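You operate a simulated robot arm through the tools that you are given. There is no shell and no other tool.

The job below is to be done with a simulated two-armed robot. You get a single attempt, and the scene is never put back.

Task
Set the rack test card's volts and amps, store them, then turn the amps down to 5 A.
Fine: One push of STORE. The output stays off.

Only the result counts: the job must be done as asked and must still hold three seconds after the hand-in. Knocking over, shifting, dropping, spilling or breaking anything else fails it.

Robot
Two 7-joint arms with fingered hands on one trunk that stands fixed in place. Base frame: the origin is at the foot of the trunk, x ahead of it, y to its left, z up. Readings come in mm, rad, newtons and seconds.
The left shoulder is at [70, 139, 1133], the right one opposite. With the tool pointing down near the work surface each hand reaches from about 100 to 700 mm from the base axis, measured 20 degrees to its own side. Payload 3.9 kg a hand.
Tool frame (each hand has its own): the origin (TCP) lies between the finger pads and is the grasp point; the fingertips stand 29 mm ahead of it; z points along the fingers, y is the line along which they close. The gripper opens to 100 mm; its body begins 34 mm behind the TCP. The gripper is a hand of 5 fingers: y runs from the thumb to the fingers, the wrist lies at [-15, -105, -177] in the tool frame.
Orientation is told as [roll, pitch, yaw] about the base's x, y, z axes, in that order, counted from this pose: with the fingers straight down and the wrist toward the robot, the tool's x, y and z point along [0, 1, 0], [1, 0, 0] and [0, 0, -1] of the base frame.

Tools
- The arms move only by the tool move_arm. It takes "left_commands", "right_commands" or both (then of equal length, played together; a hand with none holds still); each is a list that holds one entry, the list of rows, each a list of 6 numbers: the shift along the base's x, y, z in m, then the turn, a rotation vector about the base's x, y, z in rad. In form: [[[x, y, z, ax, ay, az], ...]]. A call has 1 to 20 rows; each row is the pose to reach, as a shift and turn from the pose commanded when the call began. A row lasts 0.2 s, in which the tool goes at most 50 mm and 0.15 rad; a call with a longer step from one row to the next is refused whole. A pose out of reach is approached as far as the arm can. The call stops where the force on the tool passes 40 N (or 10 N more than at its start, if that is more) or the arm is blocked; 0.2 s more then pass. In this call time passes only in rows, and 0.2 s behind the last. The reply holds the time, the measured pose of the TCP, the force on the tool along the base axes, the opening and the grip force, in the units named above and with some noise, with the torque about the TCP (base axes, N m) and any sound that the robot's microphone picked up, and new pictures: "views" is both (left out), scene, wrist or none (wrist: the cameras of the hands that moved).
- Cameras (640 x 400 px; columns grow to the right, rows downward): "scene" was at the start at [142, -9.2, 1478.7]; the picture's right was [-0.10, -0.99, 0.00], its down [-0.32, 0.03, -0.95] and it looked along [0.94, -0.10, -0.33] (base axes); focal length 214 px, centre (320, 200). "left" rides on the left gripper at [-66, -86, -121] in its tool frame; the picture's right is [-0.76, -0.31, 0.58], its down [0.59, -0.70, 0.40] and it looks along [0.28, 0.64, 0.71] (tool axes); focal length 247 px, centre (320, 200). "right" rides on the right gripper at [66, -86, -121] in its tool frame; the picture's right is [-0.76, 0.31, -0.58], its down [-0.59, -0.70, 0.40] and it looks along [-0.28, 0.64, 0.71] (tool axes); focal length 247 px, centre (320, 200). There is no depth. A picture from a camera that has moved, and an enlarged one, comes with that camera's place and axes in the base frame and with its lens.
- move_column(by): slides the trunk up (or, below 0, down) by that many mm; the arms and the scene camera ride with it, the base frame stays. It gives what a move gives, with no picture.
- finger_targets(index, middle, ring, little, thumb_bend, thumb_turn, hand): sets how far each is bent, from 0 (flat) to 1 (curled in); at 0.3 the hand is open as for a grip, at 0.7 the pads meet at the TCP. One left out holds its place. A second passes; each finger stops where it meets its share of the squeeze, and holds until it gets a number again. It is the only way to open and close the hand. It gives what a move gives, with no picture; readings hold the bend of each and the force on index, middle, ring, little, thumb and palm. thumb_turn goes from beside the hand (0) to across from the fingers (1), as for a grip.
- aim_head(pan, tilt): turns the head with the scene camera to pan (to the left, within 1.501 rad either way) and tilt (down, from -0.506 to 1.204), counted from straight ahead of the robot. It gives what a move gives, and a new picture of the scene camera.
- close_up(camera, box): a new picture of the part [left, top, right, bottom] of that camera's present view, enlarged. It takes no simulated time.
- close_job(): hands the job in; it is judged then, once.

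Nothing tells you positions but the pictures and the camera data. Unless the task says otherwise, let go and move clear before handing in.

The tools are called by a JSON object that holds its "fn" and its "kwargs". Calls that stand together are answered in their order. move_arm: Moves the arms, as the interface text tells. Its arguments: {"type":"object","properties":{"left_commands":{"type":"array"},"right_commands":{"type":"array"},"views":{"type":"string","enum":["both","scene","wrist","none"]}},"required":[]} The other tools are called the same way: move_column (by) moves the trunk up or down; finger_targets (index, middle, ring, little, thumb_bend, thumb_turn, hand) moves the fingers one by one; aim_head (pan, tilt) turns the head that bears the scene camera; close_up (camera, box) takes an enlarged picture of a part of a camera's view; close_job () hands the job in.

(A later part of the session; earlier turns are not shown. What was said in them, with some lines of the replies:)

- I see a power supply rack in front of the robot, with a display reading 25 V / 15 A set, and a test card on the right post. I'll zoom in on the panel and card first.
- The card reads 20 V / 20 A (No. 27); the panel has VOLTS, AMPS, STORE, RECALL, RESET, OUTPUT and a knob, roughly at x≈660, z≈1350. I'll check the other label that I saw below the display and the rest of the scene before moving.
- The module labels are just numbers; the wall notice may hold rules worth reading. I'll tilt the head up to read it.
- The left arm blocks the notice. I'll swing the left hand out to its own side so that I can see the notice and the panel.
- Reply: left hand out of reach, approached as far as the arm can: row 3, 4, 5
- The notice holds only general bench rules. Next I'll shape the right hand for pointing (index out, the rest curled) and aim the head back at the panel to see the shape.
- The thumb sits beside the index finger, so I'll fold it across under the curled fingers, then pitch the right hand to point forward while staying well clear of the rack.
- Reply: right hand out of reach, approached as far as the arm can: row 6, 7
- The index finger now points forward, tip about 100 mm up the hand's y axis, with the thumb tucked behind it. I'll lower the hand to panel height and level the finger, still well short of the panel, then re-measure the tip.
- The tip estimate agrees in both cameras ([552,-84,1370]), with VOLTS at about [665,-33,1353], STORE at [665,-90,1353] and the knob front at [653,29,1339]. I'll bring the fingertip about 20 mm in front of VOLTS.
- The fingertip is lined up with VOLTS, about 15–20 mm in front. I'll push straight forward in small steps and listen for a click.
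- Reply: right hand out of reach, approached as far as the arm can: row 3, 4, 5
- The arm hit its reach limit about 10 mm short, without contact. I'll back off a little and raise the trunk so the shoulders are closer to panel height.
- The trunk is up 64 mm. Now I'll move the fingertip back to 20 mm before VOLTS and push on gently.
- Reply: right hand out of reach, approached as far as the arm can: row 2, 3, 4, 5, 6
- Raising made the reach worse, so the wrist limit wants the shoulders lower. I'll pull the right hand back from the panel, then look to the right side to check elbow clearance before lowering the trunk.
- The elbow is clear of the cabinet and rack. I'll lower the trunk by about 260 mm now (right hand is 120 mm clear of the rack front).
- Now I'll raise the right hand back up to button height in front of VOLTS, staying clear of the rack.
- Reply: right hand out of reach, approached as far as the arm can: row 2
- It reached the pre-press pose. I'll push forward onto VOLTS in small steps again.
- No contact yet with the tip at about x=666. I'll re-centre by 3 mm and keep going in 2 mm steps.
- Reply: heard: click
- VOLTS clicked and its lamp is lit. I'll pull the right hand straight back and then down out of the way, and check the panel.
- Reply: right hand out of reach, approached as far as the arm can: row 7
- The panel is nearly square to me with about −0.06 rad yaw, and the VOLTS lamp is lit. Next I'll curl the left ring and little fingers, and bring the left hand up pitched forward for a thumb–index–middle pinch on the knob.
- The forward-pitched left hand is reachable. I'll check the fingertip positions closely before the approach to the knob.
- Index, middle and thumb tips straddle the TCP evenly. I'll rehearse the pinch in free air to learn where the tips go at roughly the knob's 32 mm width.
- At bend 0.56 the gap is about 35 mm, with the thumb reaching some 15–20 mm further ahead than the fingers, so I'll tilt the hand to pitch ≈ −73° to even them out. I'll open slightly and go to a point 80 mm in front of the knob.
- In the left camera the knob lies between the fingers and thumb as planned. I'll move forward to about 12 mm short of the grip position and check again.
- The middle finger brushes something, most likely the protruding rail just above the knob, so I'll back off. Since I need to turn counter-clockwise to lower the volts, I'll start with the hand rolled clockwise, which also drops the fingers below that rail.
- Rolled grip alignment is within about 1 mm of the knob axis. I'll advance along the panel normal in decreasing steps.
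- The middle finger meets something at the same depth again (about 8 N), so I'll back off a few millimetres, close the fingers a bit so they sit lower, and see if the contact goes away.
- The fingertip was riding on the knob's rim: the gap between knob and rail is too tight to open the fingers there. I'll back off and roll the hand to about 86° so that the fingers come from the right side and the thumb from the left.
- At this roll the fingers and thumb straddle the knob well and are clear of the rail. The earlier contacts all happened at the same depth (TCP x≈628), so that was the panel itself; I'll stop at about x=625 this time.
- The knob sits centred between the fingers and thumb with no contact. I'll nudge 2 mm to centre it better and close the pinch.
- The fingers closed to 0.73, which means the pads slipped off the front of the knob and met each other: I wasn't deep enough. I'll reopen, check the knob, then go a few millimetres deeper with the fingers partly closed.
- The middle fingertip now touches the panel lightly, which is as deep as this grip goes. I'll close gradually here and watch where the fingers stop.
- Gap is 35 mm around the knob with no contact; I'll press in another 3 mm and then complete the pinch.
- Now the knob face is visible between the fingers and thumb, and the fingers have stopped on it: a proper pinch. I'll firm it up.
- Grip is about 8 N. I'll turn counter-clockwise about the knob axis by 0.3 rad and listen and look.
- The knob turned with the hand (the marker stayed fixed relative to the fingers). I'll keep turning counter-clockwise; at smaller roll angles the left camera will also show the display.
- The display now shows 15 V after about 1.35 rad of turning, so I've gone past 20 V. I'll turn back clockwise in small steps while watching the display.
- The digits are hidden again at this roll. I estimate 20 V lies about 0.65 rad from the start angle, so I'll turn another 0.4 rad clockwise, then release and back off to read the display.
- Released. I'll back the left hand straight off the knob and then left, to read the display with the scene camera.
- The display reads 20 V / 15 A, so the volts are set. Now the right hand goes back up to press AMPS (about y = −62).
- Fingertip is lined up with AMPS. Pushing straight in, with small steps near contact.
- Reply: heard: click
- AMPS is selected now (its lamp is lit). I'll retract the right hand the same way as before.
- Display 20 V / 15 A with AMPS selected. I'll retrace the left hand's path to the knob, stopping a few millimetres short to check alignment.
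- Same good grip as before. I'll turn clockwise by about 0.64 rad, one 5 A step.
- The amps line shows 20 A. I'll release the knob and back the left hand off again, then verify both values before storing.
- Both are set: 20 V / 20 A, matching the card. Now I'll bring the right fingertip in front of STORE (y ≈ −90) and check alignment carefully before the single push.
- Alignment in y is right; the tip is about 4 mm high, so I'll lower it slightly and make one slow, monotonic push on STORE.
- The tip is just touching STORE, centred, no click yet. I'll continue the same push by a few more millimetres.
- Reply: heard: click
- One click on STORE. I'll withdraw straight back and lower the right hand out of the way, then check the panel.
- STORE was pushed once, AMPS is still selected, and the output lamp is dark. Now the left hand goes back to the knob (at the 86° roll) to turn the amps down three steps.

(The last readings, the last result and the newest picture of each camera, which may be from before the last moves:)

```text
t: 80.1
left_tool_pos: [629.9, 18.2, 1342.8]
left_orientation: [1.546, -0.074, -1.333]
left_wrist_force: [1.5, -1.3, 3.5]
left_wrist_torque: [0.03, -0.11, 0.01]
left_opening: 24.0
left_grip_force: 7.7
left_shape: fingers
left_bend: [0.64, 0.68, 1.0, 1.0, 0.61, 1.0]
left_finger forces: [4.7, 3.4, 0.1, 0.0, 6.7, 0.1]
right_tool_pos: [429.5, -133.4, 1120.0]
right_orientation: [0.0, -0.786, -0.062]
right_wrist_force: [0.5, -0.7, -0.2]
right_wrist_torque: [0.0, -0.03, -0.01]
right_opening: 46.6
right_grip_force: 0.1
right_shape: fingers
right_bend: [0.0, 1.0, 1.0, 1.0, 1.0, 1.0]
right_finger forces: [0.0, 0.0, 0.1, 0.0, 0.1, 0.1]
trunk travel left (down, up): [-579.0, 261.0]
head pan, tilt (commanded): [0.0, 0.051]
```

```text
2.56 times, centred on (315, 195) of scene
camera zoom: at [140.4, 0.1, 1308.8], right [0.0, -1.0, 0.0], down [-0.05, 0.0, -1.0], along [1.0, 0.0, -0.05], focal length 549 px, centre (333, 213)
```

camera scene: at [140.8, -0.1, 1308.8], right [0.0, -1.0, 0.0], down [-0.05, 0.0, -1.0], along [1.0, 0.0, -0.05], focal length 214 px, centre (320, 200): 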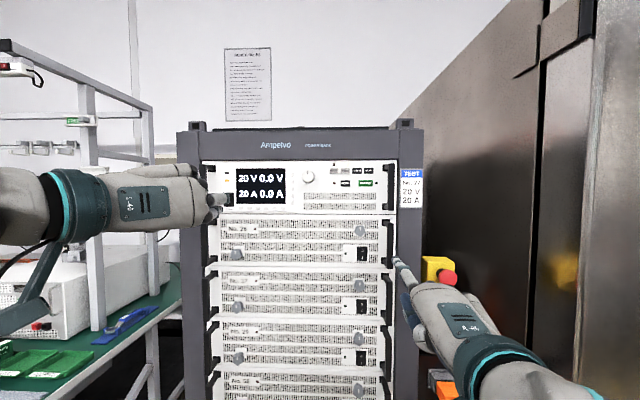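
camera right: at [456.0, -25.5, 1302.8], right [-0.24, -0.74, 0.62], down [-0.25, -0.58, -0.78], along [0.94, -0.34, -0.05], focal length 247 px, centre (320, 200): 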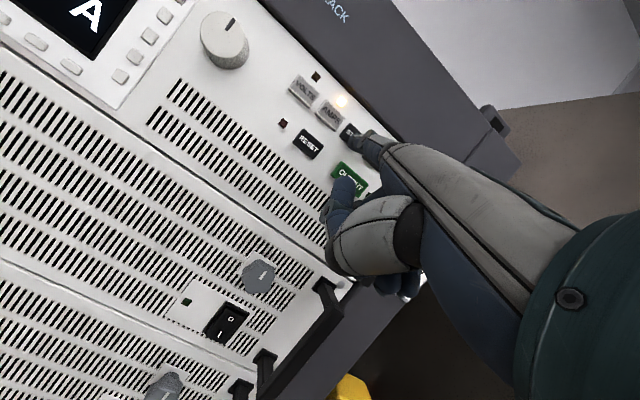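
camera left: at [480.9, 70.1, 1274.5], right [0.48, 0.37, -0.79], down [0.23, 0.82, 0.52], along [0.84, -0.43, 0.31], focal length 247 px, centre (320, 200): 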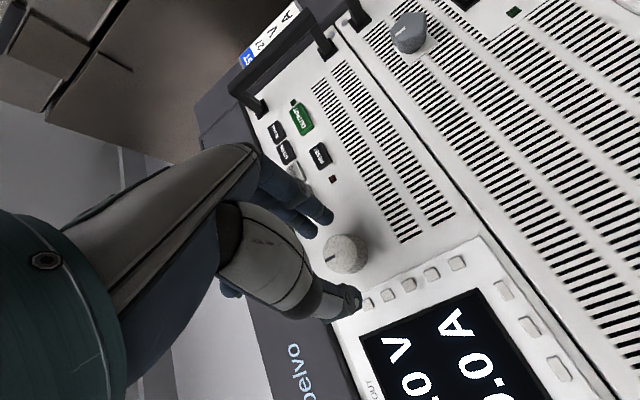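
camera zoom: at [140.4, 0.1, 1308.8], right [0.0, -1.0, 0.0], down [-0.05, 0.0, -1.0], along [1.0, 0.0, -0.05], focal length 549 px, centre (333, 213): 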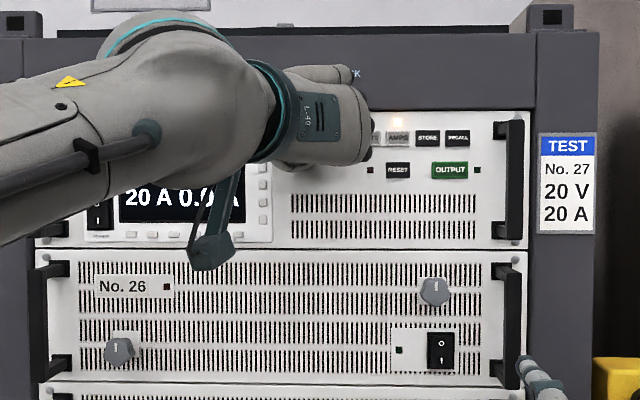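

Firm grip, display still 20 A. I'll turn counter-clockwise 1.35 rad first (expecting 10 A), then check before the rest.

{"fn": "move_arm", "kwargs": {"left_commands": [[[0, 0.0004, 0.0016, -0.1497, 0.009, 0], [0, 0.001, 0.0031, -0.2994, 0.018, 0], [0, 0.0019, 0.0045, -0.4491, 0.027, 0], [0, 0.0029, 0.0057, -0.5988, 0.036, 0], [0, 0.0041, 0.0068, -0.7485, 0.045, 0], [0, 0.0055, 0.0077, -0.8982, 0.054, 0], [0, 0.0069, 0.0084, -1.0479, 0.063, 0], [0, 0.0085, 0.0088, -1.1976, 0.072, 0], [0, 0.0101, 0.009, -1.3473, 0.081, 0]]], "views": "wrist"}}

{"fn": "close_up", "kwargs": {"camera": "left", "box": [140, 200, 420, 400]}}

{"fn": "close_up", "kwargs": {"camera": "scene", "box": [190, 120, 440, 270]}}

```text
t: 82.1
left_tool_pos: [627.9, 29.9, 1351.0]
left_orientation: [0.455, -1.247, -0.496]
left_wrist_force: [1.5, 0.7, 4.2]
left_wrist_torque: [0.03, -0.1, 0.03]
left_opening: 23.8
left_grip_force: 7.6
left_shape: fingers
left_bend: [0.64, 0.67, 1.0, 1.0, 0.61, 1.0]
left_finger forces: [5.9, 3.6, 0.0, 0.1, 5.6, 0.1]
right_tool_pos: [428.6, -132.8, 1119.9]
right_orientation: [-0.001, -0.789, -0.062]
right_wrist_force: [0.3, -0.3, -0.4]
right_wrist_torque: [0.0, 0.01, -0.01]
right_opening: 46.2
right_grip_force: 0.1
right_shape: fingers
right_bend: [0.0, 1.0, 1.0, 1.0, 1.0, 1.0]
right_finger forces: [0.1, 0.0, 0.0, 0.0, 0.0, 0.0]
trunk travel left (down, up): [-579.0, 261.0]
head pan, tilt (commanded): [0.0, 0.051]
camera left: at [486.3, -19.3, 1296.1], right [0.42, -0.71, -0.56], down [0.22, 0.68, -0.7], along [0.88, 0.17, 0.44], focal length 247 px, centre (320, 200)
```

left: 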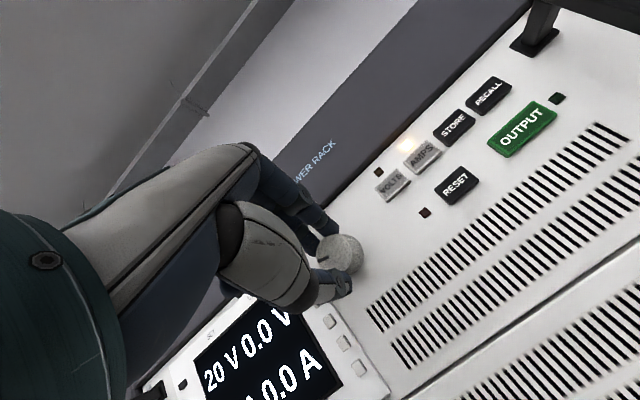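

```text
2.00 times, centred on (280, 300) of left
camera zoom: at [486.3, -19.3, 1296.1], right [0.42, -0.71, -0.56], down [0.22, 0.68, -0.7], along [0.88, 0.17, 0.44], focal length 494 px, centre (400, 0)
```

zoom: 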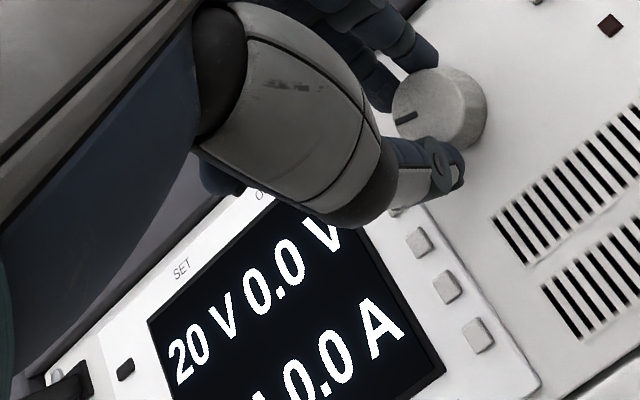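

```text
2.56 times, centred on (315, 195) of scene
camera zoom: at [140.4, 0.7, 1308.8], right [0.0, -1.0, 0.0], down [-0.05, 0.0, -1.0], along [1.0, 0.0, -0.05], focal length 549 px, centre (333, 213)
```

zoom: 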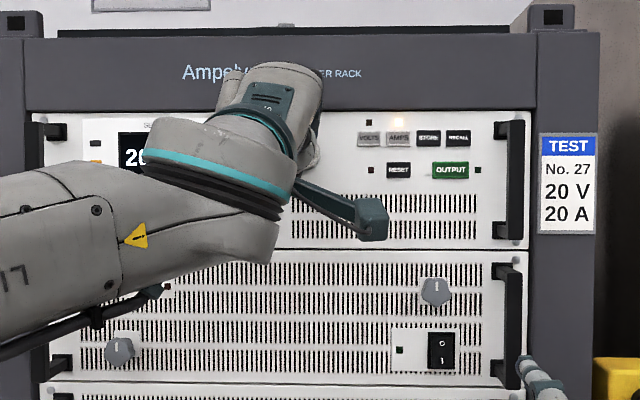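

Volts still read 20 V and the knob is turning with the hand. I'll continue counter-clockwise to about 1.88 rad in total, where I expect 5 A.

{"fn": "move_arm", "kwargs": {"left_commands": [[[0.0005, 0.0016, 0, -0.1497, 0.009, 0], [0.001, 0.0032, -0.0003, -0.2994, 0.018, 0], [0.0015, 0.0048, -0.0008, -0.4491, 0.027, 0], [0.0015, 0.0055, -0.0012, -0.529, 0.0318, 0]]], "views": "wrist"}}

{"fn": "close_up", "kwargs": {"camera": "left", "box": [100, 200, 420, 400]}}

{"fn": "close_up", "kwargs": {"camera": "scene", "box": [190, 120, 440, 270]}}

```text
t: 83.1
left_tool_pos: [630.8, 36.0, 1349.1]
left_orientation: [-0.961, -1.088, 0.839]
left_wrist_force: [-3.4, 2.5, 1.4]
left_wrist_torque: [0.0, 0.0, 0.03]
left_opening: 23.3
left_grip_force: 9.1
left_shape: fingers
left_bend: [0.64, 0.68, 1.0, 1.0, 0.61, 1.0]
left_finger forces: [6.3, 4.1, 0.0, 0.0, 6.9, 0.0]
right_tool_pos: [428.1, -131.0, 1121.2]
right_orientation: [-0.004, -0.79, -0.062]
right_wrist_force: [0.6, -0.1, 0.4]
right_wrist_torque: [-0.02, 0.01, -0.01]
right_opening: 46.7
right_grip_force: 0.1
right_shape: fingers
right_bend: [0.0, 1.0, 1.0, 1.0, 1.0, 1.0]
right_finger forces: [0.0, 0.1, 0.0, 0.0, 0.1, 0.1]
trunk travel left (down, up): [-579.0, 261.0]
head pan, tilt (commanded): [0.0, 0.051]
camera left: at [486.3, -33.4, 1331.7], right [0.41, -0.9, -0.14], down [0.19, 0.23, -0.95], along [0.89, 0.36, 0.27], focal length 247 px, centre (320, 200)
```

left: 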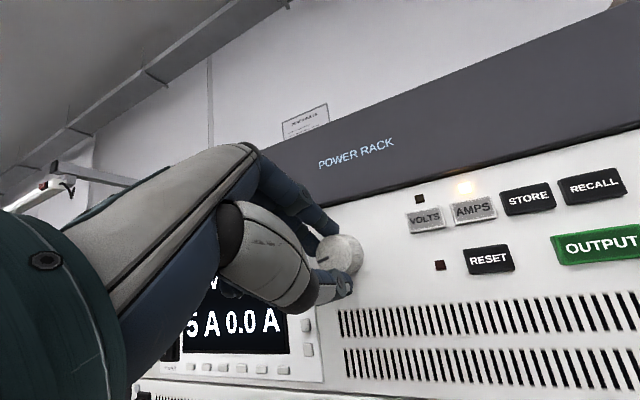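

```text
2.00 times, centred on (260, 300) of left
camera zoom: at [486.3, -33.4, 1331.7], right [0.41, -0.9, -0.14], down [0.19, 0.23, -0.95], along [0.89, 0.36, 0.27], focal length 494 px, centre (440, 0)
```

zoom: 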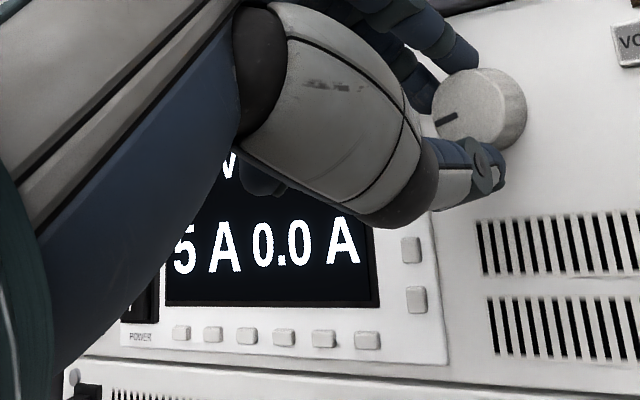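

```text
2.56 times, centred on (315, 195) of scene
camera zoom: at [139.1, 1.3, 1309.0], right [0.0, -1.0, 0.0], down [-0.05, 0.0, -1.0], along [1.0, 0.0, -0.05], focal length 549 px, centre (333, 213)
```

zoom: 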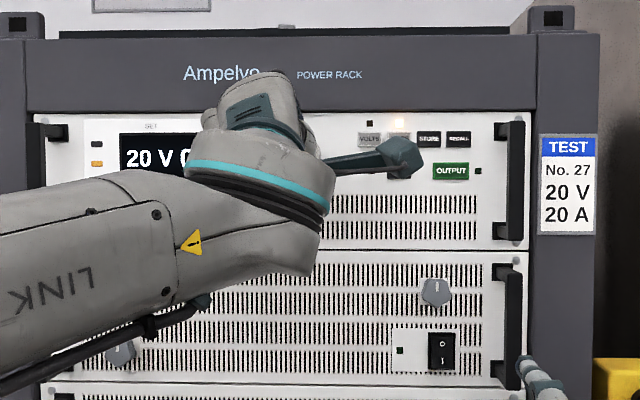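

The amps line now reads 5 A. I'll release the knob gently and back off, then confirm the display.

{"fn": "finger_targets", "kwargs": {"hand": "left", "index": 0.55, "middle": 0.55, "thumb_bend": 0.48}}

{"fn": "move_arm", "kwargs": {"left_commands": [[[-0.02, 0.0012, 0, 0, 0, 0], [-0.06, 0.0036, 0, 0, 0, 0], [-0.1, 0.012, 0, 0, 0, 0], [-0.13, 0.045, -0.01, 0, 0, 0], [-0.15, 0.085, -0.02, 0, 0, 0], [-0.16, 0.13, -0.03, 0, 0, 0], [-0.17, 0.17, -0.05, 0, 0, 0], [-0.18, 0.21, -0.07, 0, 0, 0]]], "views": "scene"}}

{"fn": "close_up", "kwargs": {"camera": "scene", "box": [190, 120, 440, 270]}}

```text
t: 84.1
left_tool_pos: [631.8, 35.8, 1350.4]
left_orientation: [-0.954, -1.089, 0.833]
left_wrist_force: [-2.6, -1.4, -0.4]
left_wrist_torque: [0.0, -0.03, 0.01]
left_opening: 45.7
left_grip_force: 1.5
left_shape: fingers
left_bend: [0.55, 0.57, 1.0, 1.0, 0.48, 1.0]
left_finger forces: [0.0, 2.5, 0.0, 0.0, 0.0, 0.0]
right_tool_pos: [428.3, -132.6, 1121.4]
right_orientation: [-0.001, -0.785, -0.064]
right_wrist_force: [0.3, 0.0, 0.4]
right_wrist_torque: [0.03, -0.01, 0.02]
right_opening: 46.5
right_grip_force: 0.1
right_shape: fingers
right_bend: [0.0, 1.0, 1.0, 1.0, 1.0, 1.0]
right_finger forces: [0.1, 0.0, 0.1, 0.1, 0.1, 0.0]
trunk travel left (down, up): [-579.0, 261.0]
head pan, tilt (commanded): [0.0, 0.051]
```

```text
t: 85.9
left_tool_pos: [452.6, 249.2, 1276.1]
left_orientation: [-0.956, -1.089, 0.833]
left_wrist_force: [0.3, 0.2, 0.2]
left_wrist_torque: [0.05, 0.0, -0.02]
left_opening: 46.3
left_grip_force: 0.0
left_shape: fingers
left_bend: [0.55, 0.55, 1.0, 1.0, 0.48, 1.0]
left_finger forces: [0.0, 0.0, 0.1, 0.0, 0.1, 0.0]
right_tool_pos: [429.7, -130.6, 1120.3]
right_orientation: [-0.003, -0.788, -0.058]
right_wrist_force: [-0.1, -0.4, -0.2]
right_wrist_torque: [-0.02, 0.01, -0.03]
right_opening: 46.4
right_grip_force: 0.1
right_shape: fingers
right_bend: [0.0, 1.0, 1.0, 1.0, 1.0, 1.0]
right_finger forces: [0.1, 0.1, 0.0, 0.1, 0.1, 0.1]
trunk travel left (down, up): [-579.0, 261.0]
head pan, tilt (commanded): [0.0, 0.051]
camera scene: at [140.3, 2.4, 1308.9], right [0.0, -1.0, 0.0], down [-0.05, 0.0, -1.0], along [1.0, 0.0, -0.05], focal length 214 px, centre (320, 200)
```

scene: 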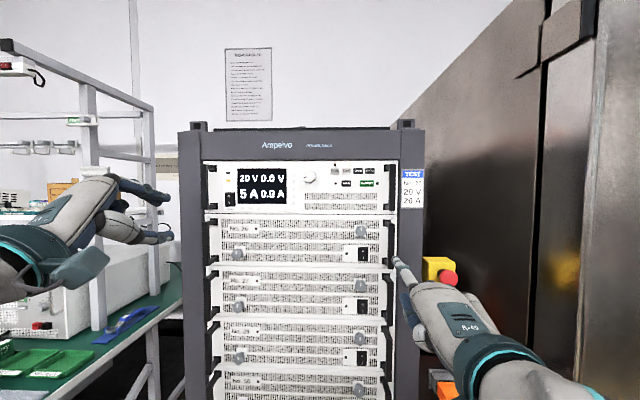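

```text
2.56 times, centred on (315, 195) of scene
camera zoom: at [140.3, 2.4, 1308.9], right [0.0, -1.0, 0.0], down [-0.05, 0.0, -1.0], along [1.0, 0.0, -0.05], focal length 549 px, centre (333, 213)
```

zoom: 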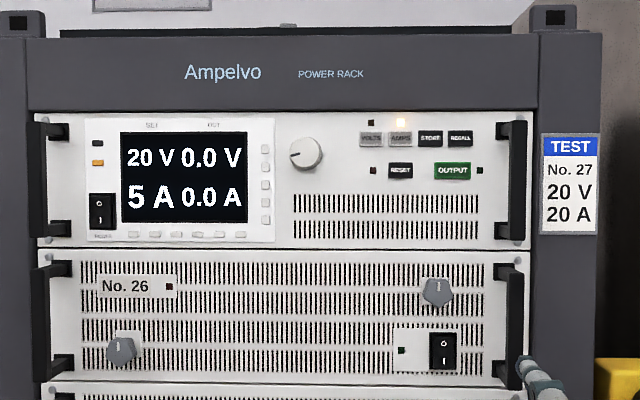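

The display reads 20 V / 5 A with AMPS selected, and both hands are well clear. One last close look at the lamps before handing in.

{"fn": "close_up", "kwargs": {"camera": "scene", "box": [225, 155, 405, 215]}}

```text
3.56 times, centred on (315, 185) of scene
camera zoom: at [140.3, 2.4, 1308.9], right [0.0, -1.0, 0.0], down [-0.05, 0.0, -1.0], along [1.0, 0.0, -0.05], focal length 763 px, centre (338, 253)
```

zoom: 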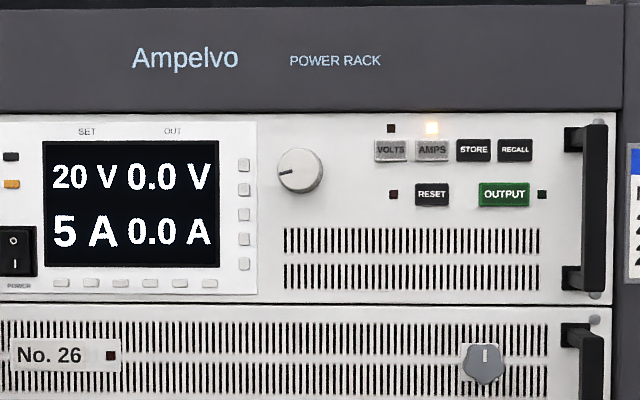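

The panel shows 20 V and 5 A set, with 0.0 V and 0.0 A out. The output lamp is off, STORE was pushed exactly once at 20 V / 20 A, and both hands are clear, so I'm handing in.

{"fn": "close_job", "kwargs": {}}

```text
The job is handed in.
```

I set the supply to the rack test card's 20 V and 20 A, stored it, then turned the amps down to 5 A.

- **Store:** I pushed STORE once, with the display at 20 V / 20 A, and heard one click. I didn't recall the stored values to check them.
- **Final display:** it reads 20 V and 5 A set, 0.0 V and 0.0 A out, with AMPS still selected.
- **Output:** it stayed off, and its lamp was dark at the last check.
- **Clear of the rack:** both hands were off the panel before hand-in. While lining up on the knob, a left fingertip pressed the panel or knob rim a few times, at up to about 10 N. I saw nothing moved or damaged.
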